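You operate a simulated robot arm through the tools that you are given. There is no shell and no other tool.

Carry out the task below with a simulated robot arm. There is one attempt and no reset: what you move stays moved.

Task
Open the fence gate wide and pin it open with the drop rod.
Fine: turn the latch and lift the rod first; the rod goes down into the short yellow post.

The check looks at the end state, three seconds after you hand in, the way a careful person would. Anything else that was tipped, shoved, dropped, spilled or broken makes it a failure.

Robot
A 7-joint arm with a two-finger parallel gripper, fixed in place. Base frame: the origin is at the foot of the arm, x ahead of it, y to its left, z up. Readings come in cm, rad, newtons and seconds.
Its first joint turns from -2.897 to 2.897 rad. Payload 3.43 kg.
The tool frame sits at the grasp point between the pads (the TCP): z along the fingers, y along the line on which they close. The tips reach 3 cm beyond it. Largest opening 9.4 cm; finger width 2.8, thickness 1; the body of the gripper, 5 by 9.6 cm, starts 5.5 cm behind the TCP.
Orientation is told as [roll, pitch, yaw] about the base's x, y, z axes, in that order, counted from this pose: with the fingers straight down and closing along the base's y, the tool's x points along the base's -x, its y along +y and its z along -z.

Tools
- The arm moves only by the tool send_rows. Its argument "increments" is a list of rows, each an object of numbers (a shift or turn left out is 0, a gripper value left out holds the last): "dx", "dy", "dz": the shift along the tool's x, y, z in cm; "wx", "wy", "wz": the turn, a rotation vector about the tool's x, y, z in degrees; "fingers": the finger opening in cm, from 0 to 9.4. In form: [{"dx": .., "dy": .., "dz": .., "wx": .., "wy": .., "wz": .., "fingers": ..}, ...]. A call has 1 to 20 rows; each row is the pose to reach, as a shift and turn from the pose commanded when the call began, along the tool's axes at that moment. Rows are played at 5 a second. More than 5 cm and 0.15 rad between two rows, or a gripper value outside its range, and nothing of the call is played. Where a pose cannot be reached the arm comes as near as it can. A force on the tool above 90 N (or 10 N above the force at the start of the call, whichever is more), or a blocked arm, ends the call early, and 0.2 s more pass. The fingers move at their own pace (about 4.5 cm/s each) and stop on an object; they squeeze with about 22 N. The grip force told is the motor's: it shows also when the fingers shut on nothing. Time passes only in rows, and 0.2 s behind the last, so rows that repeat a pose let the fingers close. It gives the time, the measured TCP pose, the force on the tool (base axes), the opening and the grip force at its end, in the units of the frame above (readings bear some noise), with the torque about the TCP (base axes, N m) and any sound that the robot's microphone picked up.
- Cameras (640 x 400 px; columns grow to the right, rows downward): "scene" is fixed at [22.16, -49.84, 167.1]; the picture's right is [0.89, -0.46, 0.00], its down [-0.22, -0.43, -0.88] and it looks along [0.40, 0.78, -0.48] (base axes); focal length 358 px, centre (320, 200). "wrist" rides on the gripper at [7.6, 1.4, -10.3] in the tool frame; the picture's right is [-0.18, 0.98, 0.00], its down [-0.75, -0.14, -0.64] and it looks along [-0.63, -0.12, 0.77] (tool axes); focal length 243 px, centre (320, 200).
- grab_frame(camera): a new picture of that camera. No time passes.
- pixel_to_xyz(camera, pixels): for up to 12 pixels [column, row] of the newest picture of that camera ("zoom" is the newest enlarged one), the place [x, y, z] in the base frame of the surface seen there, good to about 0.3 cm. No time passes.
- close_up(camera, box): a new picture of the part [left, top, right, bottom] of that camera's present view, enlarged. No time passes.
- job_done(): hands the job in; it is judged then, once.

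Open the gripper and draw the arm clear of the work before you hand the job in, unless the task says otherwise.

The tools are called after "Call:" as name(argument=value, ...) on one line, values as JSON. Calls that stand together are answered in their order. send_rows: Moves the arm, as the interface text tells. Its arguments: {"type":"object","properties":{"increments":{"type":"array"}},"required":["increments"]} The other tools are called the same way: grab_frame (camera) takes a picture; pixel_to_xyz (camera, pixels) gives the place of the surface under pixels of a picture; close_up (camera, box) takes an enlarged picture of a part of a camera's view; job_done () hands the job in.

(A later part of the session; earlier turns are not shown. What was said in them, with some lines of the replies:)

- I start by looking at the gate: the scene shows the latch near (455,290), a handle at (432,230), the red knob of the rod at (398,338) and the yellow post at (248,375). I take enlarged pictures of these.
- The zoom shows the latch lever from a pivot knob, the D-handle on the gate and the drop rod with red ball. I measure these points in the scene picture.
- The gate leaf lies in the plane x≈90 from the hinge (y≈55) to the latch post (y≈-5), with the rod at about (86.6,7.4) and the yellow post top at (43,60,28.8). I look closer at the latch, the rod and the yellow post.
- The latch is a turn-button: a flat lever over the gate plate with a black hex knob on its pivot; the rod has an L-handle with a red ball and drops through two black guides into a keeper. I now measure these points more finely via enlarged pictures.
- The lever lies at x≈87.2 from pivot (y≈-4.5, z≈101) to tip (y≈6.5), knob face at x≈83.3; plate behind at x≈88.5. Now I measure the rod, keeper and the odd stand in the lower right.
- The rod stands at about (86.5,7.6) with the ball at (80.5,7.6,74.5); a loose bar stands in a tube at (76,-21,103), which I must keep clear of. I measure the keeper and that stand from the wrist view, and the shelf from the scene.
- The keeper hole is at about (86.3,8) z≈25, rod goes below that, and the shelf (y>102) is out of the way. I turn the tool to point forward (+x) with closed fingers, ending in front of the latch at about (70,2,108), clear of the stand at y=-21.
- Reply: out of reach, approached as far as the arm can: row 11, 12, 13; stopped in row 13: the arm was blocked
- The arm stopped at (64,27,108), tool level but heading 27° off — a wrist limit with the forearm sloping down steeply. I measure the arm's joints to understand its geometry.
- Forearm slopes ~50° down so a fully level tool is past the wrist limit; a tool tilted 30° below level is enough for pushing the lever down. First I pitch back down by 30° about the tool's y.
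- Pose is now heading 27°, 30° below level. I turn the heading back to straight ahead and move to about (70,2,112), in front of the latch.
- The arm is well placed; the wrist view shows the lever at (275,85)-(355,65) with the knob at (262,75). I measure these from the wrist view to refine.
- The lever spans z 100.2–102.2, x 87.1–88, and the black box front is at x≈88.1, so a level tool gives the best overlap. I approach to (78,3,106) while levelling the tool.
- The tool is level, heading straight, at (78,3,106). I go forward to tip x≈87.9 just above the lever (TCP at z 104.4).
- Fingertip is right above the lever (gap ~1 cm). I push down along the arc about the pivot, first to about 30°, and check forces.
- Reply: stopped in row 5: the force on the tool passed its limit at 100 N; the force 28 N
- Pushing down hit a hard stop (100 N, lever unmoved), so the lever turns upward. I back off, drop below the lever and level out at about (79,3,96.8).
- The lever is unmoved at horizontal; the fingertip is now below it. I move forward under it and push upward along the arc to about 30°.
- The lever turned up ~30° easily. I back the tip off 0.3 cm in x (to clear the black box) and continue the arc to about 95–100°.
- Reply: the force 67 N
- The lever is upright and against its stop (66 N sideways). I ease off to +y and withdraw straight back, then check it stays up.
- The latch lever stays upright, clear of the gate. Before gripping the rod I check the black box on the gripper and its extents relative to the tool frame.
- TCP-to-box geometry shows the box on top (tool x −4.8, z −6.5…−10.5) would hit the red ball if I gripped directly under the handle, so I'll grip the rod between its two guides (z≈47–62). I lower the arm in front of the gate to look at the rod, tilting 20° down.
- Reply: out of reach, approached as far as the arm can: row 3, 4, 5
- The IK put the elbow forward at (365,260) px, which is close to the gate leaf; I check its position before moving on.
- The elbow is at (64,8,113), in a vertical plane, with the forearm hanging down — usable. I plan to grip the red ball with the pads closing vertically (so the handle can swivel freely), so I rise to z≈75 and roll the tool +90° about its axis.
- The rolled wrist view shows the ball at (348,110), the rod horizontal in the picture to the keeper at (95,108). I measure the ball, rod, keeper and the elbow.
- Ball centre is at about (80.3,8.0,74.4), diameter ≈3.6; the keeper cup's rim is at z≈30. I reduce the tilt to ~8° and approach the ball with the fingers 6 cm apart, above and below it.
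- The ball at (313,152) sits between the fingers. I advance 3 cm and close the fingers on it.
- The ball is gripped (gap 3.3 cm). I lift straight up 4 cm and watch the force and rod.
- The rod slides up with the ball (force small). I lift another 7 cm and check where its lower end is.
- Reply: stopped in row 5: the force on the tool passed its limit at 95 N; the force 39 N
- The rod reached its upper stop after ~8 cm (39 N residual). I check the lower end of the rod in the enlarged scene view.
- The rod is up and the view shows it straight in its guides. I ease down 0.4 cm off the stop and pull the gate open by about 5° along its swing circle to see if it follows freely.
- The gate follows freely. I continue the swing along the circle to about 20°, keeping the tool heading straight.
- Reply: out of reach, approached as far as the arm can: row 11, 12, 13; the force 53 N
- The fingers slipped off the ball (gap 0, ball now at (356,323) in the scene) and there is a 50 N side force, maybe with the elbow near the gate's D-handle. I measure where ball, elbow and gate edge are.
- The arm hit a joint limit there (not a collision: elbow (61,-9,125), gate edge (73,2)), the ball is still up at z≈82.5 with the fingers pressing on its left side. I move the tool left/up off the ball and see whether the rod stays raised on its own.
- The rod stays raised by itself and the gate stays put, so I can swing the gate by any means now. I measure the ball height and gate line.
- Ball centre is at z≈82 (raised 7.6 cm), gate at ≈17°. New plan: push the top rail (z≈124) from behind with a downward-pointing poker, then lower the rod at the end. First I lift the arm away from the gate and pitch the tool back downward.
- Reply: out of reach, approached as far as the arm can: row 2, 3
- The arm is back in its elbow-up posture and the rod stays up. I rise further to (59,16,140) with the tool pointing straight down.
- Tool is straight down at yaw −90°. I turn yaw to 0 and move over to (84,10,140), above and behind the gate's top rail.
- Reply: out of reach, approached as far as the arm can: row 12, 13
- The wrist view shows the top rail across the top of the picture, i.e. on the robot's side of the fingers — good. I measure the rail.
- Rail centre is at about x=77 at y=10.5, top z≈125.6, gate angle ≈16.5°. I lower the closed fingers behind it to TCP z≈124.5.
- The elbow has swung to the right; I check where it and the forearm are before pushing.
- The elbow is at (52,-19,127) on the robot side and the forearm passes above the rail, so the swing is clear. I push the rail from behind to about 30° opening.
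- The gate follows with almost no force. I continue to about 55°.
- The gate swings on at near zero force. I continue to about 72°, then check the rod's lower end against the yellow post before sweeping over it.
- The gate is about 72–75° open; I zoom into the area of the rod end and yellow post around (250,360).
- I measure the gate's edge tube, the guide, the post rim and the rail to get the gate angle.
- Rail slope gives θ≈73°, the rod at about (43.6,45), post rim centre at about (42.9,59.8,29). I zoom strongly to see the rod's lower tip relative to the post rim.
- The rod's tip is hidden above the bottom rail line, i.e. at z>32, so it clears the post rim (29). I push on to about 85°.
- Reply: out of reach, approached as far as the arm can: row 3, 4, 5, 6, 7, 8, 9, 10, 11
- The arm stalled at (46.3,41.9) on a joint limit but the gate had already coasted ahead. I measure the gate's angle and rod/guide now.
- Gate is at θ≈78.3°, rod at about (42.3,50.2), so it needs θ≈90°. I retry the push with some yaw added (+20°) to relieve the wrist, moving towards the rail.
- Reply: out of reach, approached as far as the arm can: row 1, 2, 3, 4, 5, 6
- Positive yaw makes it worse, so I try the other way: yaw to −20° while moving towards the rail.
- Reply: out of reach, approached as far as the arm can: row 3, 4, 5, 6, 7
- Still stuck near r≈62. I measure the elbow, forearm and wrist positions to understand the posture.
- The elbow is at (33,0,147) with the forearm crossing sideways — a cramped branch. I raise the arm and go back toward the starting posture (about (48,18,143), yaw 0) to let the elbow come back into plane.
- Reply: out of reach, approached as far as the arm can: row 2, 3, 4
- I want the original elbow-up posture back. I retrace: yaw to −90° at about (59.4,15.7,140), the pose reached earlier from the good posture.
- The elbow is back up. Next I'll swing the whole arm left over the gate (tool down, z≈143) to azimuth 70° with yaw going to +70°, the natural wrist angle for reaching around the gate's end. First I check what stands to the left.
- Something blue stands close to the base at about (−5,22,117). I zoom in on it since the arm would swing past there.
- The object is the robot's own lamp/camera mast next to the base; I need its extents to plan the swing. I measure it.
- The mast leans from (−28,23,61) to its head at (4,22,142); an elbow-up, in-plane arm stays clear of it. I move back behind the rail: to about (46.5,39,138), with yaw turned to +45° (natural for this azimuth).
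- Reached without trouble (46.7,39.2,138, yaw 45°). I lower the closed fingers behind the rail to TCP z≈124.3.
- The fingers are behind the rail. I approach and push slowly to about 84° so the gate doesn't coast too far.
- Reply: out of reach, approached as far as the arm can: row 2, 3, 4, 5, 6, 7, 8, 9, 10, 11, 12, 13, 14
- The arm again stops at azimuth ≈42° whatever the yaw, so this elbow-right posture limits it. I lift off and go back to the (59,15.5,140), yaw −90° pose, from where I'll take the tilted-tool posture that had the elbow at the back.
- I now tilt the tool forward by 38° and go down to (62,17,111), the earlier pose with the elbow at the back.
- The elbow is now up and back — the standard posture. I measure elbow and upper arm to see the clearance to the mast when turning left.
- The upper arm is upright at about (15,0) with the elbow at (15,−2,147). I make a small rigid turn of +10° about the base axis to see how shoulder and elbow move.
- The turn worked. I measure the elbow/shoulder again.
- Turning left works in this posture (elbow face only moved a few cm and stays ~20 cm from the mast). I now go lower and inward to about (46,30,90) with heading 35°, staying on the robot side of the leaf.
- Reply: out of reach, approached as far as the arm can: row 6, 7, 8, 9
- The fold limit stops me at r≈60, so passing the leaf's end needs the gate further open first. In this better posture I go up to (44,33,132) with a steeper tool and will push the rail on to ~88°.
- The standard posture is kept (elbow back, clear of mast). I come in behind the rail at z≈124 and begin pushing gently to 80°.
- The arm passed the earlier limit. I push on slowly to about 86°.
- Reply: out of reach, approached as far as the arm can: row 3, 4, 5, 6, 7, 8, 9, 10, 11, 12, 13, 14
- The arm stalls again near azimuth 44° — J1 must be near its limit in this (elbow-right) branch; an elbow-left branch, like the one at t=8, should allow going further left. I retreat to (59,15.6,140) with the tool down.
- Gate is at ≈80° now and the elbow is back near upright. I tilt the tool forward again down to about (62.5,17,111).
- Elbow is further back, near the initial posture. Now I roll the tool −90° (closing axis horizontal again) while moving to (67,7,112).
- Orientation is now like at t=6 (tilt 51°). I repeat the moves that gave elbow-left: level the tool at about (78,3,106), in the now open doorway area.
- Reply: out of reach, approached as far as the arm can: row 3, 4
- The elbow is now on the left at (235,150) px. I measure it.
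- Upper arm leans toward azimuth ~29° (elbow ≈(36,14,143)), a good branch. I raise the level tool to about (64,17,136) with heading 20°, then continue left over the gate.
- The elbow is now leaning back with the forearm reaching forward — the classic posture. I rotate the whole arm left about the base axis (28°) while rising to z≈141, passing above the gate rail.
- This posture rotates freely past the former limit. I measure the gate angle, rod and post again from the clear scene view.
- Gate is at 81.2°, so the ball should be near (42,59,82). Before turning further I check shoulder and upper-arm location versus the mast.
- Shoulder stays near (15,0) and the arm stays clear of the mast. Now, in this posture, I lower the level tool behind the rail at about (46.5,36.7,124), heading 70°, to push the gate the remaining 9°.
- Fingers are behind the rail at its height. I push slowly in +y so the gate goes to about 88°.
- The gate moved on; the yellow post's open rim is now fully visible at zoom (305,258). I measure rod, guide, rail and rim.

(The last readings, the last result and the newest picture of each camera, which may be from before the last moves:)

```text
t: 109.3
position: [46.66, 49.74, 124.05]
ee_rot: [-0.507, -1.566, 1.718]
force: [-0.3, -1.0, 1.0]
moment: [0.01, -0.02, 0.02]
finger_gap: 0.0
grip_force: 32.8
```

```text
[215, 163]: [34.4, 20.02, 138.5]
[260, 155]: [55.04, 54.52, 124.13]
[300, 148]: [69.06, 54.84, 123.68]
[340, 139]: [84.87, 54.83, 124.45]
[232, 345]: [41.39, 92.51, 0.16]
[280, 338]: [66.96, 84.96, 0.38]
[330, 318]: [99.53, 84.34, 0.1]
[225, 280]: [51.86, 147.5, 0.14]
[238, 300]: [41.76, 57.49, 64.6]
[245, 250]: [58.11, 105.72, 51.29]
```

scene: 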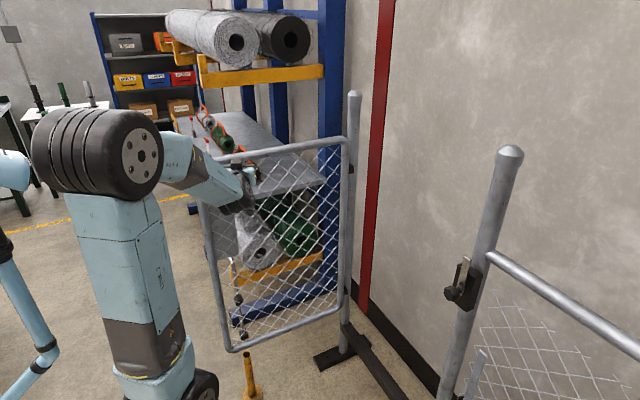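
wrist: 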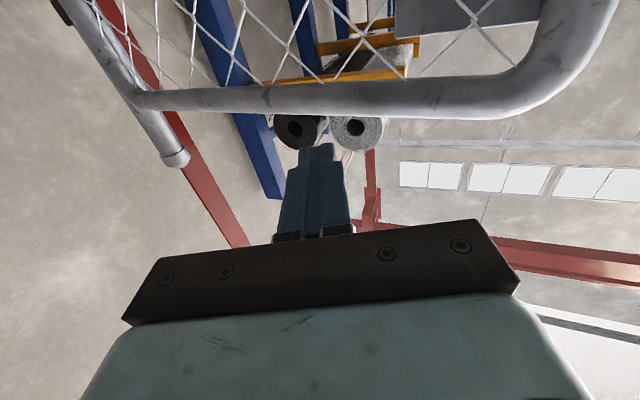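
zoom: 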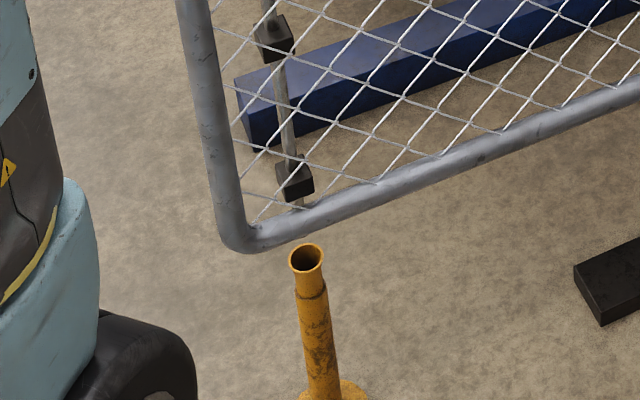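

The gate is at 89.4° and the rod axis (≈(42.4,59.6)) sits right over the post's centre (≈(42.3,59.4)). I back the tool off the rail and rise to z≈141.

Call:
send_rows(increments=[{"dz": -1.0}, {"dz": -3.0}, {"dz": -5.5}, {"dx": -2.5, "dz": -6}, {"dx": -7, "dz": -6}, {"dx": -11.5, "dz": -6}, {"dx": -17, "dz": -6}, {"dx": -17, "dz": -6}])

Call:
close_up(camera="scene", box=[205, 290, 295, 390])

Call:
grab_frame(camera="scene")

```text
refused: row 7 steps farther than a row can; nothing moved
```

```text
4.00 times, centred on (250, 340) of scene
```

zoom: 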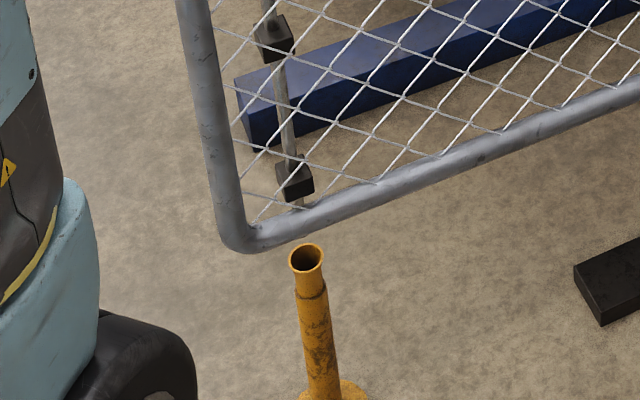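

```text
taken
```

scene: 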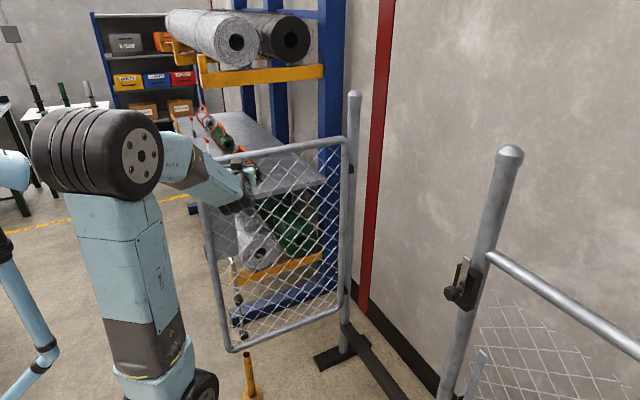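

That call was refused for a 5.5 cm step; nothing moved. I repeat with smaller steps.

Call:
send_rows(increments=[{"dz": -1.0}, {"dz": -3.0}, {"dz": -5.5}, {"dx": -2.5, "dz": -6}, {"dx": -6.5, "dz": -6}, {"dx": -10, "dz": -6}, {"dx": -13.5, "dz": -6}, {"dx": -17, "dz": -6}, {"dx": -17, "dz": -6}])

Call:
grab_frame(camera="scene")

Call:
close_up(camera="scene", box=[205, 290, 295, 390])

```text
t: 111.3
position: [44.54, 44.05, 141.27]
ee_rot: [-0.544, -1.566, 1.757]
force: [-0.4, 0.3, 0.0]
moment: [0.01, 0.03, 0.0]
finger_gap: 0.0
grip_force: 33.4
```

```text
taken
```

scene: 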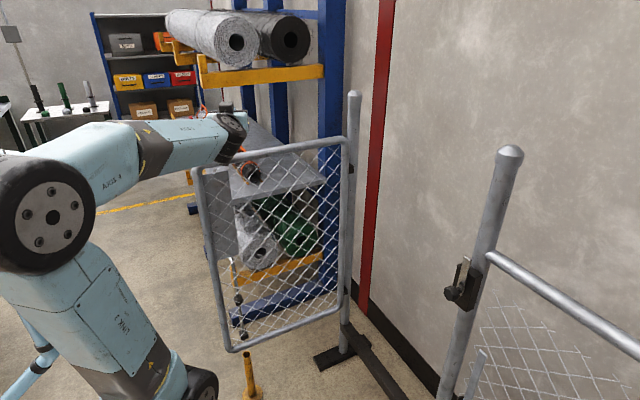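

```text
4.00 times, centred on (250, 340) of scene
```

zoom: 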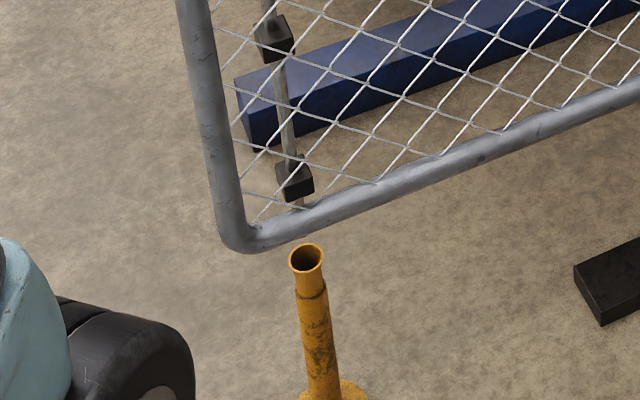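

The gate stays aligned: the rod's line extends onto the rim centre (306,257). I now swing the tool over to the far side past the leaf's end: TCP to (30,62,141), heading 75°.

Call:
send_rows(increments=[{"dy": 3.32, "dz": 1.97, "wx": -0.9}, {"dy": 6.63, "dz": 3.93, "wx": -1.8}, {"dy": 9.95, "dz": 5.9, "wx": -2.7}, {"dy": 13.27, "dz": 7.87, "wx": -3.6}, {"dy": 16.6, "dz": 9.83, "wx": -4.5}, {"dy": 19.9, "dz": 11.8, "wx": -5.5}, {"dy": 19.9, "dz": 11.8, "wx": -5.5}])

Call:
grab_frame(camera="scene")

```text
t: 112.9
position: [30.01, 62.14, 141.21]
ee_rot: [-0.407, -1.566, 1.715]
force: [-0.4, 0.5, -0.6]
moment: [0.03, 0.03, 0.05]
finger_gap: 0.0
grip_force: 33.0
```

```text
taken
```

scene: 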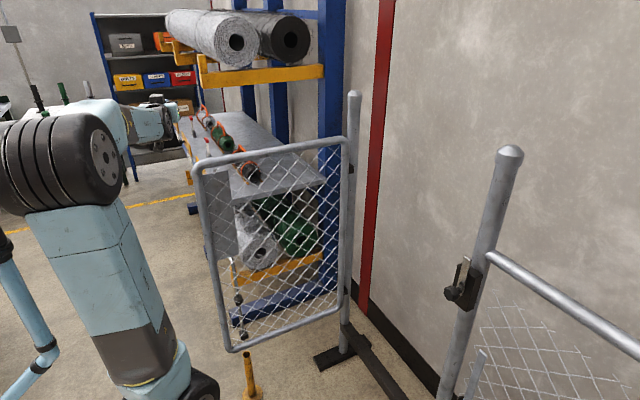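

Reached. I check the elbow's distance to the mast head before turning the tool heading.

Call:
pixel_to_xyz(camera="scene", pixels=[[105, 160], [60, 130], [20, 140], [10, 180], [40, 200], [100, 115], [120, 120], [160, 130], [100, 300], [150, 360], [5, 300], [90, 250]])

Call:
grab_frame(camera="wrist")

```text
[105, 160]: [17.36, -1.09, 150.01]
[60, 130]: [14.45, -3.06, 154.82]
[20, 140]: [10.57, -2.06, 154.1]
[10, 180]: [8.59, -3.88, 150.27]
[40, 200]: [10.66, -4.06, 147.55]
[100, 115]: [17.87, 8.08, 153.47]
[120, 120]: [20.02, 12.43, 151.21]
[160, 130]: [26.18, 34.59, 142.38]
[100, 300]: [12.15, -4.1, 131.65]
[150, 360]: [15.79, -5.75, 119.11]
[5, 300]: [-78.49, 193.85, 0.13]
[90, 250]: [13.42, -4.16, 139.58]
```

```text
taken
```

wrist: 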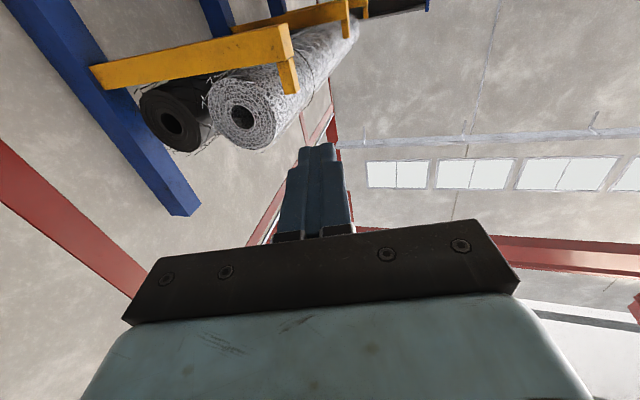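

Elbow (≈(11,4,147)) is about 8 cm clear of the mast head. I now turn the heading from 75° to −15° while the wrist moves straight out, ending above the handle at (42,63.8,141).

Call:
send_rows(increments=[{"dy": -1.7, "dz": 1.73, "wx": 6.8}, {"dy": -3.37, "dz": 3.21, "wx": 13.7}, {"dy": -5.02, "dz": 4.39, "wx": 20.7}, {"dy": -6.52, "dz": 5.34, "wx": 27.6}, {"dy": -7.91, "dz": 5.98, "wx": 34.5}, {"dy": -9.15, "dz": 6.36, "wx": 41.4}, {"dy": -10.24, "dz": 6.55, "wx": 48.4}, {"dy": -11.01, "dz": 6.56, "wx": 55.3}, {"dy": -11.62, "dz": 6.41, "wx": 62.2}, {"dy": -11.89, "dz": 6.17, "wx": 69.1}, {"dy": -11.91, "dz": 5.71, "wx": 76.1}, {"dy": -11.72, "dz": 5.29, "wx": 83}, {"dy": -11.14, "dz": 4.73, "wx": 89.9}, {"dy": -11.14, "dz": 4.73, "wx": 89.9}])

Call:
grab_frame(camera="scene")

Call:
grab_frame(camera="wrist")

```text
t: 115.9
position: [42.13, 63.8, 140.84]
ee_rot: [-1.906, -1.565, 1.648]
force: [-0.8, 0.4, 0.4]
moment: [0.02, 0.01, 0.01]
finger_gap: 0.01
grip_force: 33.4
```

```text
taken
```

scene: 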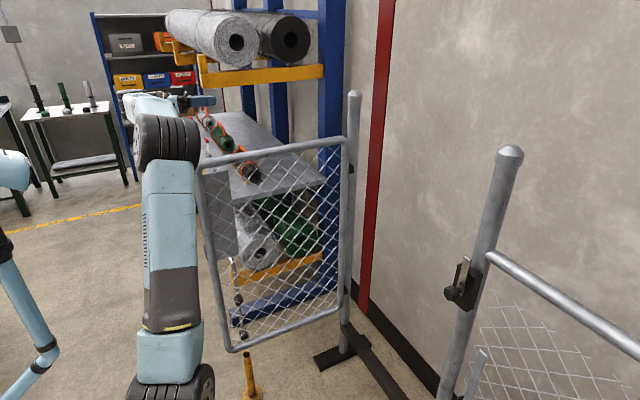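

```text
taken
```

wrist: 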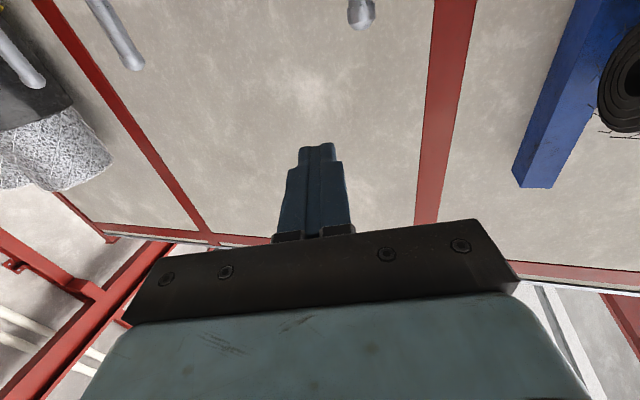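

Now the tool is right above the handle on the far side, arm clear of mast and leaf. I descend 26 cm vertically and check.

Call:
send_rows(increments=[{"dx": 4.3}, {"dx": 8.6}, {"dx": 13}, {"dx": 17.3}, {"dx": 21.7}, {"dx": 26}, {"dx": 26}])

Call:
grab_frame(camera="scene")

Call:
grab_frame(camera="wrist")

```text
t: 117.5
position: [41.9, 63.73, 114.81]
ee_rot: [-2.009, -1.566, 1.748]
force: [0.3, -0.5, -0.2]
moment: [-0.04, 0.01, 0.01]
finger_gap: 0.0
grip_force: 32.4
```

```text
taken
```

scene: 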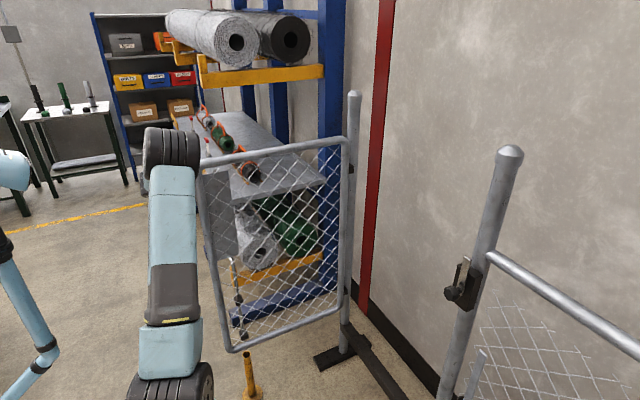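

```text
taken
```

wrist: 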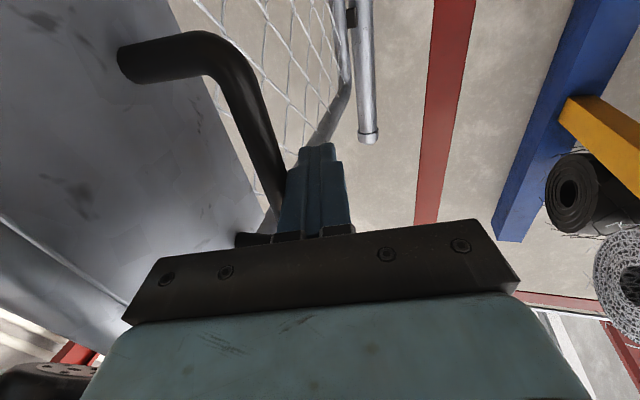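

The gate's D-handle is right beside the fingers (its bar passes at the −y side in the wrist view). I shift 1.5 cm away in +y and continue down to z≈100, below the handle.

Call:
send_rows(increments=[{"dy": 0.75, "dz": -0.2}, {"dy": 1.45, "dz": -0.39}, {"dx": 3.5, "dy": 1.45, "dz": -0.39}, {"dx": 7, "dy": 1.45, "dz": -0.39}, {"dx": 10.5, "dy": 1.45, "dz": -0.39}, {"dx": 14.5, "dy": 1.45, "dz": -0.39}, {"dx": 14.5, "dy": 1.45, "dz": -0.39}])

Call:
grab_frame(camera="scene")

Call:
grab_frame(camera="wrist")

```text
t: 119.1
position: [42.24, 65.3, 100.36]
ee_rot: [-1.97, -1.566, 1.709]
force: [-0.1, -0.8, -0.2]
moment: [-0.02, 0.0, -0.03]
finger_gap: 0.0
grip_force: 32.3
```

```text
taken
```

scene: 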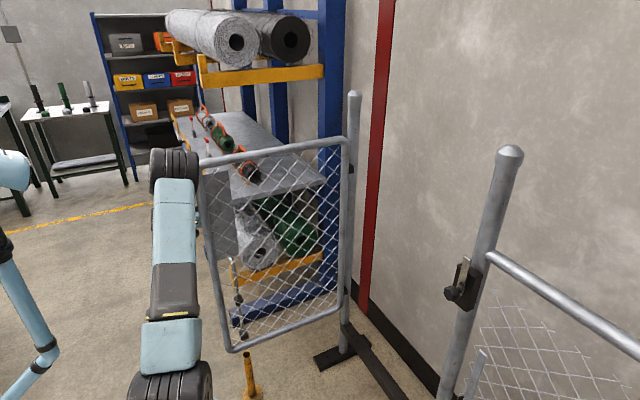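

```text
taken
```

wrist: 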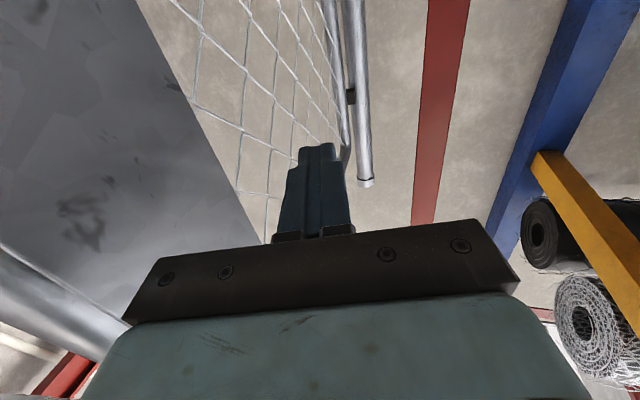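

Below the D-handle now. I shift back over the handle arm and come down to z≈88, just above it.

Call:
send_rows(increments=[{"dx": 3, "dy": -0.6, "dz": -0.05}, {"dx": 6, "dy": -1.3, "dz": -0.1}, {"dx": 9, "dy": -2.0, "dz": -0.15}, {"dx": 12.2, "dy": -2.54, "dz": -0.19}, {"dx": 12.2, "dy": -2.54, "dz": -0.19}])

Call:
grab_frame(camera="wrist")

Call:
close_up(camera="scene", box=[180, 200, 290, 390])

```text
t: 120.3
position: [41.47, 62.62, 88.47]
ee_rot: [-1.926, -1.566, 1.664]
force: [0.2, -0.8, 0.0]
moment: [0.01, 0.03, -0.03]
finger_gap: 0.02
grip_force: 33.3
```

```text
taken
```

wrist: 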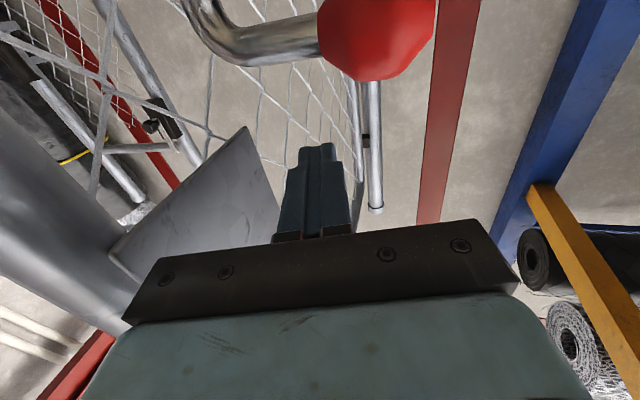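

```text
2.11 times, centred on (235, 295) of scene
```

zoom: 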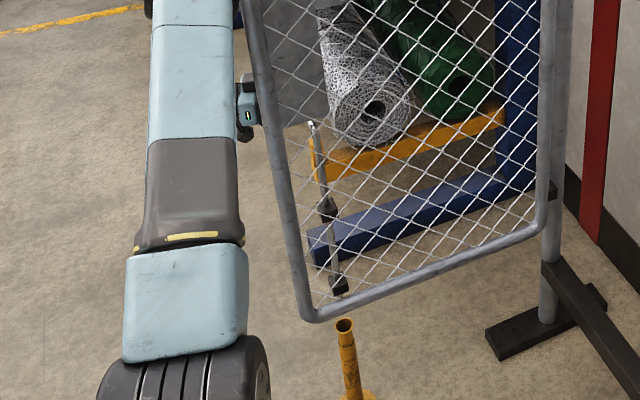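

The wrist view shows the handle arm (270,40) and ball (375,35) just below the fingers. I measure them.

Call:
pixel_to_xyz(camera="wrist", pixels=[[375, 35], [375, 70], [340, 40], [300, 40], [270, 45], [240, 50], [215, 20], [290, 25], [290, 58], [318, 150], [425, 40], [240, 150]])

```text
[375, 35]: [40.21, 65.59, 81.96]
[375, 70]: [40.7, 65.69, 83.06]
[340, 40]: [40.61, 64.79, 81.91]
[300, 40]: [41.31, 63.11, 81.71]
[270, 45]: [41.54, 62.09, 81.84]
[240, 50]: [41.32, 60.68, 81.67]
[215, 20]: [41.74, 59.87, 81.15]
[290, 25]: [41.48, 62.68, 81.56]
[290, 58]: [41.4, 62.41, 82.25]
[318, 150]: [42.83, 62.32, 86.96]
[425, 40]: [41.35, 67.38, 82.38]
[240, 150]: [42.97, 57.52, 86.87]
```

Arm centre is at (42.1, 60–64, 81.8) and the finger underside at z≈87. I press down slowly: first 7.5 cm.

Call:
send_rows(increments=[{"dx": 2}, {"dx": 3.8}, {"dx": 4.6}, {"dx": 5.3}, {"dx": 6.0}, {"dx": 6.8}, {"dx": 7.5}, {"dx": 7.5}])

Call:
grab_frame(camera="wrist")

Call:
close_up(camera="scene", box=[205, 270, 295, 390])

```text
t: 122.1
position: [41.4, 62.5, 80.68]
ee_rot: [-1.975, -1.566, 1.714]
force: [-0.1, 0.1, -0.8]
moment: [0.03, 0.0, 0.0]
finger_gap: 0.02
grip_force: 33.1
```

```text
taken
```

wrist: 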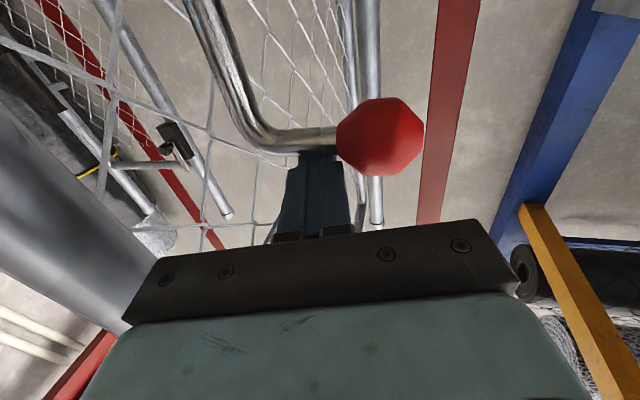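

```text
3.33 times, centred on (250, 330) of scene
```

zoom: 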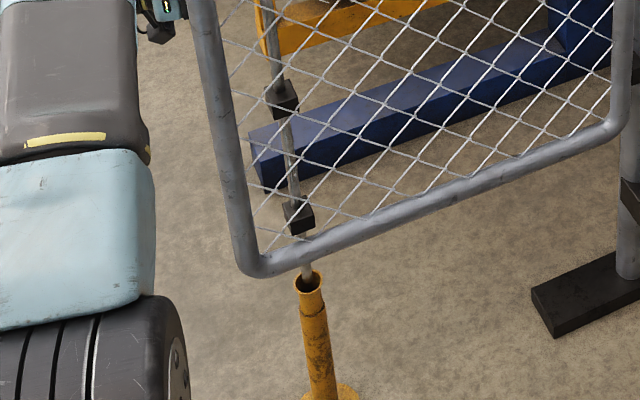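

The rod's tip is entering the post's rim (zoom (307,278)) with hardly any force. I keep pressing down another 6 cm.

Call:
send_rows(increments=[{"dx": 0.8}, {"dx": 1.6}, {"dx": 2.4}, {"dx": 3.2}, {"dx": 4.0}, {"dx": 4.8}, {"dx": 5.5}, {"dx": 6.0}, {"dx": 6.0}])

Call:
grab_frame(camera="wrist")

Call:
close_up(camera="scene", box=[205, 270, 295, 390])

```text
t: 123.8
position: [41.22, 62.59, 76.03]
ee_rot: [2.967, -1.553, 3.051]
force: [-19.6, -32.1, 29.6]
moment: [-0.21, 0.11, 0.08]
finger_gap: 0.0
grip_force: 32.2
stopped in row 8: the force on the tool passed its limit at 100 N (the readings are from after the stop); the commanded pose is now the measured one
```

```text
taken
```

wrist: 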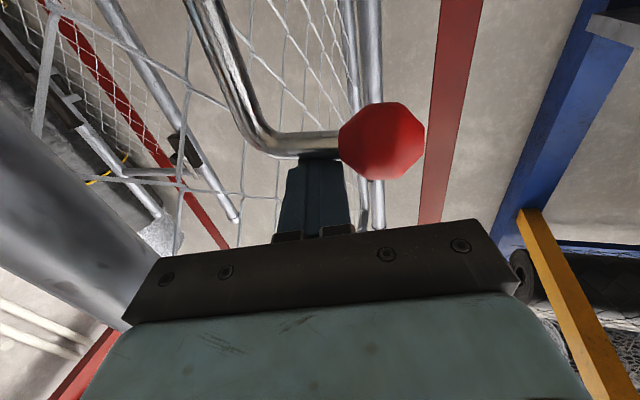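

```text
3.33 times, centred on (250, 330) of scene
```

zoom: 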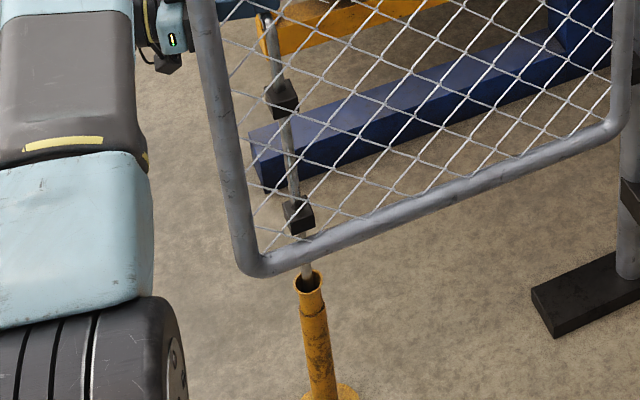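

Pressing stopped with the handle at z≈74 — its original lowest position (7.7 cm down), with the rod clearly inside the post's tube. I relieve the pressure by lifting the tool 2 cm and look.

Call:
send_rows(increments=[{"dx": -0.7}, {"dx": -2.0}, {"dx": -4.0}, {"dx": -4.0}])

Call:
grab_frame(camera="wrist")

Call:
close_up(camera="scene", box=[225, 325, 275, 375])

```text
t: 124.8
position: [41.26, 62.82, 79.79]
ee_rot: [2.969, -1.559, 3.05]
force: [0.4, 1.0, 0.1]
moment: [-0.02, 0.0, 0.0]
finger_gap: 0.03
grip_force: 33.1
```

```text
taken
```

wrist: 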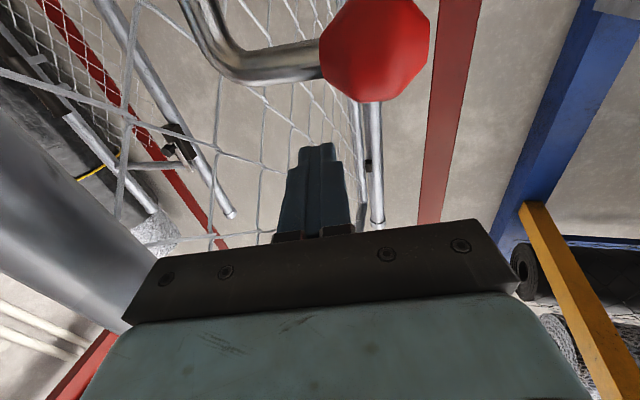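

```text
8.00 times, centred on (250, 350) of scene
```

zoom: 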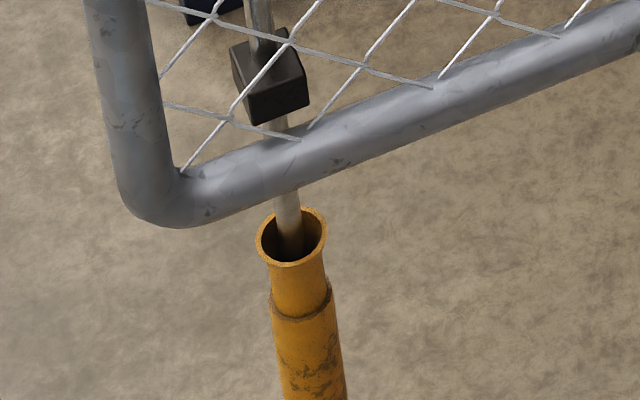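

The enlarged view shows the rod going down into the post's mouth. I measure the handle height now and the rod inside the rim.

Call:
pixel_to_xyz(camera="zoom", pixels=[[286, 205], [289, 225], [291, 240], [290, 252], [265, 245], [320, 225], [292, 210], [270, 85], [260, 15], [290, 262]])

Call:
pixel_to_xyz(camera="wrist", pixels=[[375, 40], [375, 85], [300, 60], [270, 65], [240, 60], [205, 20], [420, 50]])

Call:
pixel_to_xyz(camera="scene", pixels=[[260, 155], [300, 148], [340, 139], [225, 300]])

```text
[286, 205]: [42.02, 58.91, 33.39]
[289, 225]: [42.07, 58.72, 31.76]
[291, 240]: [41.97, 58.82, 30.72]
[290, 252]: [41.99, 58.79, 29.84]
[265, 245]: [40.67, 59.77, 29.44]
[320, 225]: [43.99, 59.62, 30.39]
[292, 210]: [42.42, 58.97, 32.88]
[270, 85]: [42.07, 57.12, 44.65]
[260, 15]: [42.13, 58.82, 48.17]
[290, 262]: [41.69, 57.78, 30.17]
```

```text
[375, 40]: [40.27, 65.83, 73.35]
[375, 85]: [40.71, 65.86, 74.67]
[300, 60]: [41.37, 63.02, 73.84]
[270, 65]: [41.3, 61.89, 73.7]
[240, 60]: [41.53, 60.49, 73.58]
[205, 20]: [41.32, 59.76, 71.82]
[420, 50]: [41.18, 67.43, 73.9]
```

```text
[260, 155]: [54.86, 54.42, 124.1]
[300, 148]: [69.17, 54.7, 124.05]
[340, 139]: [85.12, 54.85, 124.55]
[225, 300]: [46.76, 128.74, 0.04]
```

The handle sits at z≈73.7 (8 cm lower than raised), the rod is ≈4–5 cm inside the post and the gate rail is parallel to x (θ≈89.5°). I withdraw: up with a shift to y≈66 to avoid the D-handle, to z≈141.

Call:
send_rows(increments=[{"dx": -3.5, "dy": 0.5, "dz": -0.1}, {"dx": -7, "dy": 1.5, "dz": -0.4}, {"dx": -11, "dy": 2.5, "dz": -0.7}, {"dx": -15, "dy": 3.1, "dz": -0.83}, {"dx": -19.5, "dy": 3.1, "dz": -0.83}, {"dx": -24, "dy": 3.1, "dz": -0.83}, {"dx": -28.5, "dy": 3.1, "dz": -0.83}, {"dx": -33, "dy": 3.1, "dz": -0.83}, {"dx": -37.5, "dy": 3.1, "dz": -0.83}, {"dx": -42, "dy": 3.1, "dz": -0.83}, {"dx": -46.5, "dy": 3.1, "dz": -0.83}, {"dx": -51, "dy": 3.1, "dz": -0.83}, {"dx": -55.5, "dy": 3.1, "dz": -0.83}, {"dx": -60, "dy": 3.1, "dz": -0.83}, {"dx": -61.5, "dy": 3.1, "dz": -0.83}, {"dx": -61.5, "dy": 3.1, "dz": -0.83}])

Call:
grab_frame(camera="scene")

Call:
close_up(camera="scene", box=[225, 325, 275, 375])

```text
t: 128.2
position: [40.61, 66.22, 141.29]
ee_rot: [2.983, -1.557, 3.039]
force: [-0.3, -1.4, -0.9]
moment: [0.01, 0.01, -0.02]
finger_gap: 0.0
grip_force: 32.9
```

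```text
taken
```

scene: 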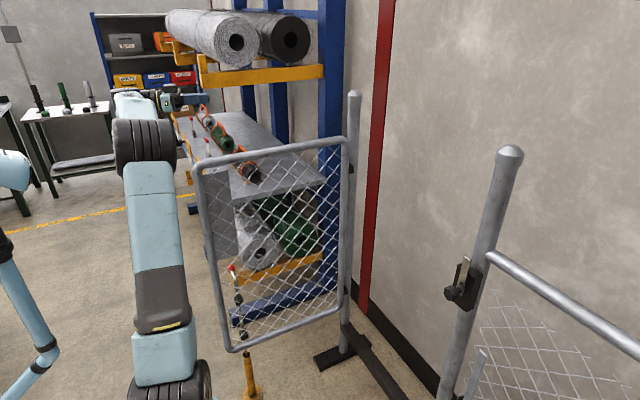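

```text
8.00 times, centred on (250, 350) of scene
```

zoom: 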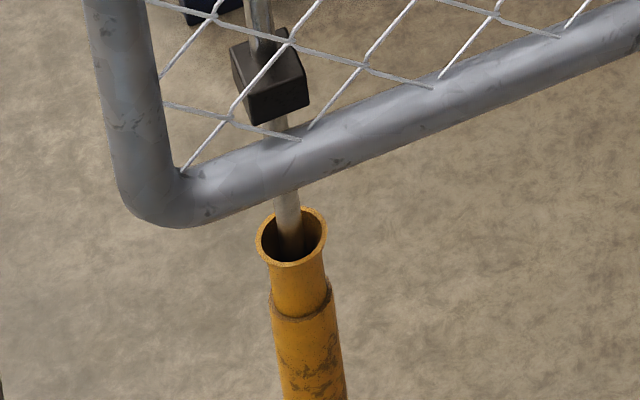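

The rod stays in the post with the arm away. I now swing the tool heading back to 75° (reverse of the way in), opening the fingers.

Call:
send_rows(increments=[{"dx": -0.5, "dy": -0.31, "dz": 1.53, "wx": -6.9}, {"dx": -1, "dy": -0.62, "dz": 2.34, "wx": -13.8}, {"dx": -1.5, "dy": -0.54, "dz": 2.63, "wx": -20.8}, {"dx": -2, "dy": -0.27, "dz": 2.45, "wx": -27.7}, {"dx": -2, "dy": -0.13, "dz": 1.85, "wx": -34.6}, {"dx": -2, "dy": -0.13, "dz": 1.07, "wx": -41.5}, {"dx": -2, "dy": -0.32, "dz": -0.02, "wx": -48.5}, {"dx": -2, "dy": -0.7, "dz": -1.26, "wx": -55.4}, {"dx": -2, "dy": -1.33, "dz": -2.65, "wx": -62.3}, {"dx": -2, "dy": -2.28, "dz": -4.15, "wx": -69.2}, {"dx": -2, "dy": -3.46, "dz": -5.8, "wx": -76.2}, {"dx": -2, "dy": -4.94, "dz": -7.48, "wx": -83.1}, {"dx": -2, "dy": -6.71, "dz": -9.18, "wx": -90, "fingers": 5}, {"dx": -2, "dy": -6.71, "dz": -9.18, "wx": -90, "fingers": 5}])

Call:
grab_frame(camera="scene")

```text
t: 131.2
position: [29.81, 61.86, 143.02]
ee_rot: [-1.688, -1.556, 2.999]
force: [-0.7, -0.8, 0.3]
moment: [-0.05, 0.0, -0.02]
finger_gap: 5.0
grip_force: 0.7
```

```text
taken
```

scene: 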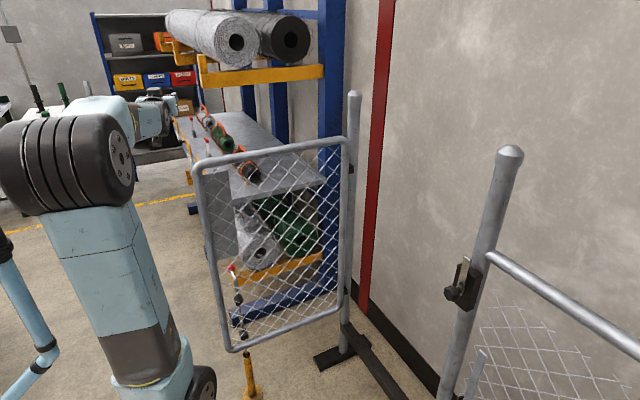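

I continue back over to the robot's side of the gate at z≈143.

Call:
send_rows(increments=[{"dy": -2.7, "dz": -1.93, "wx": 0.7}, {"dy": -5.4, "dz": -3.86, "wx": 1.4}, {"dy": -8.1, "dz": -5.8, "wx": 2.1}, {"dy": -10.8, "dz": -7.7, "wx": 2.9}, {"dy": -13.5, "dz": -9.6, "wx": 3.6}, {"dy": -16.2, "dz": -11.6, "wx": 4.3}, {"dy": -18.85, "dz": -13.5, "wx": 5}, {"dy": -18.85, "dz": -13.5, "wx": 5}])

```text
t: 133.0
position: [44.82, 44.14, 143.22]
ee_rot: [-1.834, -1.557, 3.052]
force: [0.5, -0.4, -0.1]
moment: [-0.04, -0.03, 0.01]
finger_gap: 5.01
grip_force: 0.2
```

Clear of the gate. I rotate further right to about (59,22,143), well away from the work.

Call:
send_rows(increments=[{"dy": -3.92, "dz": -1.97, "wx": 4}, {"dy": -7.63, "dz": -4.23, "wx": 8}, {"dy": -11.2, "dz": -6.75, "wx": 12}, {"dy": -14.6, "dz": -9.56, "wx": 16}, {"dy": -17.8, "dz": -12.5, "wx": 20}, {"dy": -20.8, "dz": -15.8, "wx": 24}, {"dy": -20.8, "dz": -15.8, "wx": 24, "fingers": 9}, {"dy": -20.8, "dz": -15.8, "wx": 24, "fingers": 9}])

Call:
grab_frame(camera="scene")

Call:
close_up(camera="scene", box=[190, 130, 370, 400])

Call:
close_up(camera="scene", box=[225, 325, 275, 375])

```text
t: 134.8
position: [58.64, 22.16, 143.65]
ee_rot: [-2.254, -1.557, 3.053]
force: [-0.2, -0.7, -0.4]
moment: [0.03, 0.0, -0.01]
finger_gap: 9.01
grip_force: 0.0
```

```text
taken
```

scene: 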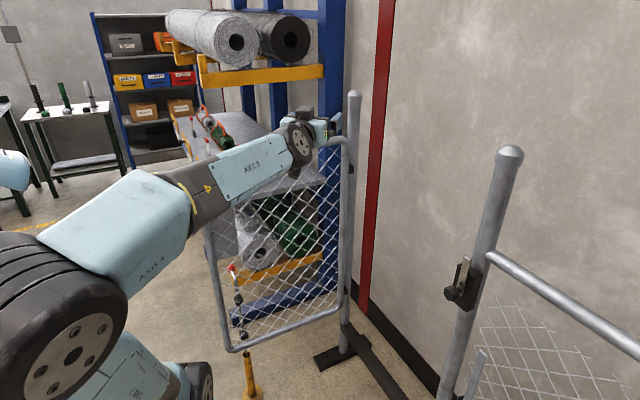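

```text
1.48 times, centred on (280, 265) of scene
```

zoom: 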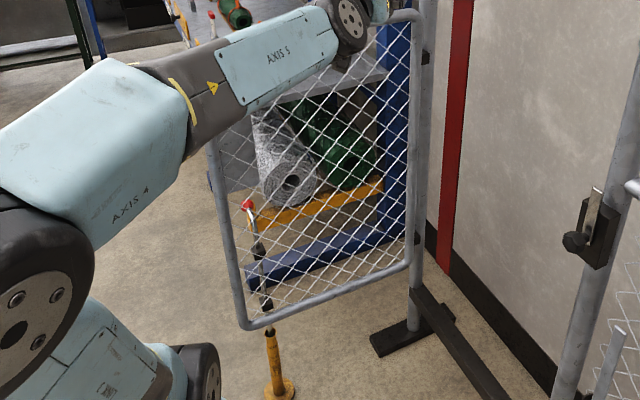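

```text
8.00 times, centred on (250, 350) of scene
```

zoom: 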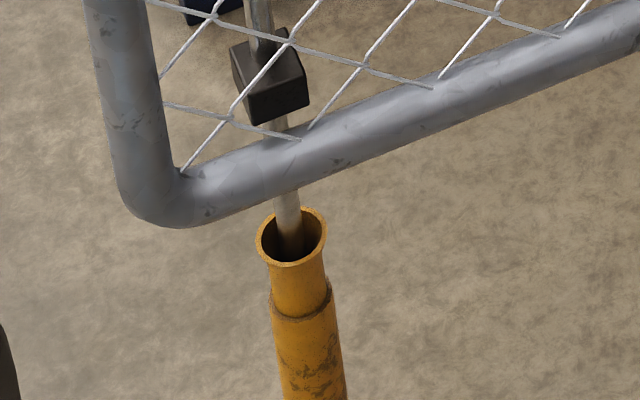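

The gate stands at ≈90°, the rod is down in the yellow post, the latch is upright, the tool stand is untouched, and the open gripper is well clear at (58.6,22,144). I hand the job in.

Call:
job_done()

```text
The job is handed in.
```

The gate is open to about 90° and the drop rod is down in the short yellow post. I've handed the job in. I didn't push on the gate afterwards to test that it holds.

- **Latch:** the lever only turns upward, so I turned it up to its stop. It has stayed upright.
- **Rod:** I lifted it about 8 cm to its upper stop, and it stayed up on its own while the gate swung. The rod's axis was about 0.3 cm from the post's centre when I pressed it down. It stopped hard at about its original height. I estimate 4–5 cm of it is inside the post, judged from the pictures.
- **Slips and force limits:** the gripper came off the red ball once, early in the swing, so I moved the gate by its top rail instead. Three pushes ended at the arm's force limit: trying the latch downward, lifting the rod to its upper stop, and pressing it to the bottom.
- **Surroundings:** in the last pictures the loose bar in its stand, the shelves and the rolls looked undisturbed. The gripper is open and the arm is back on its own side, about 30 cm from the gate.
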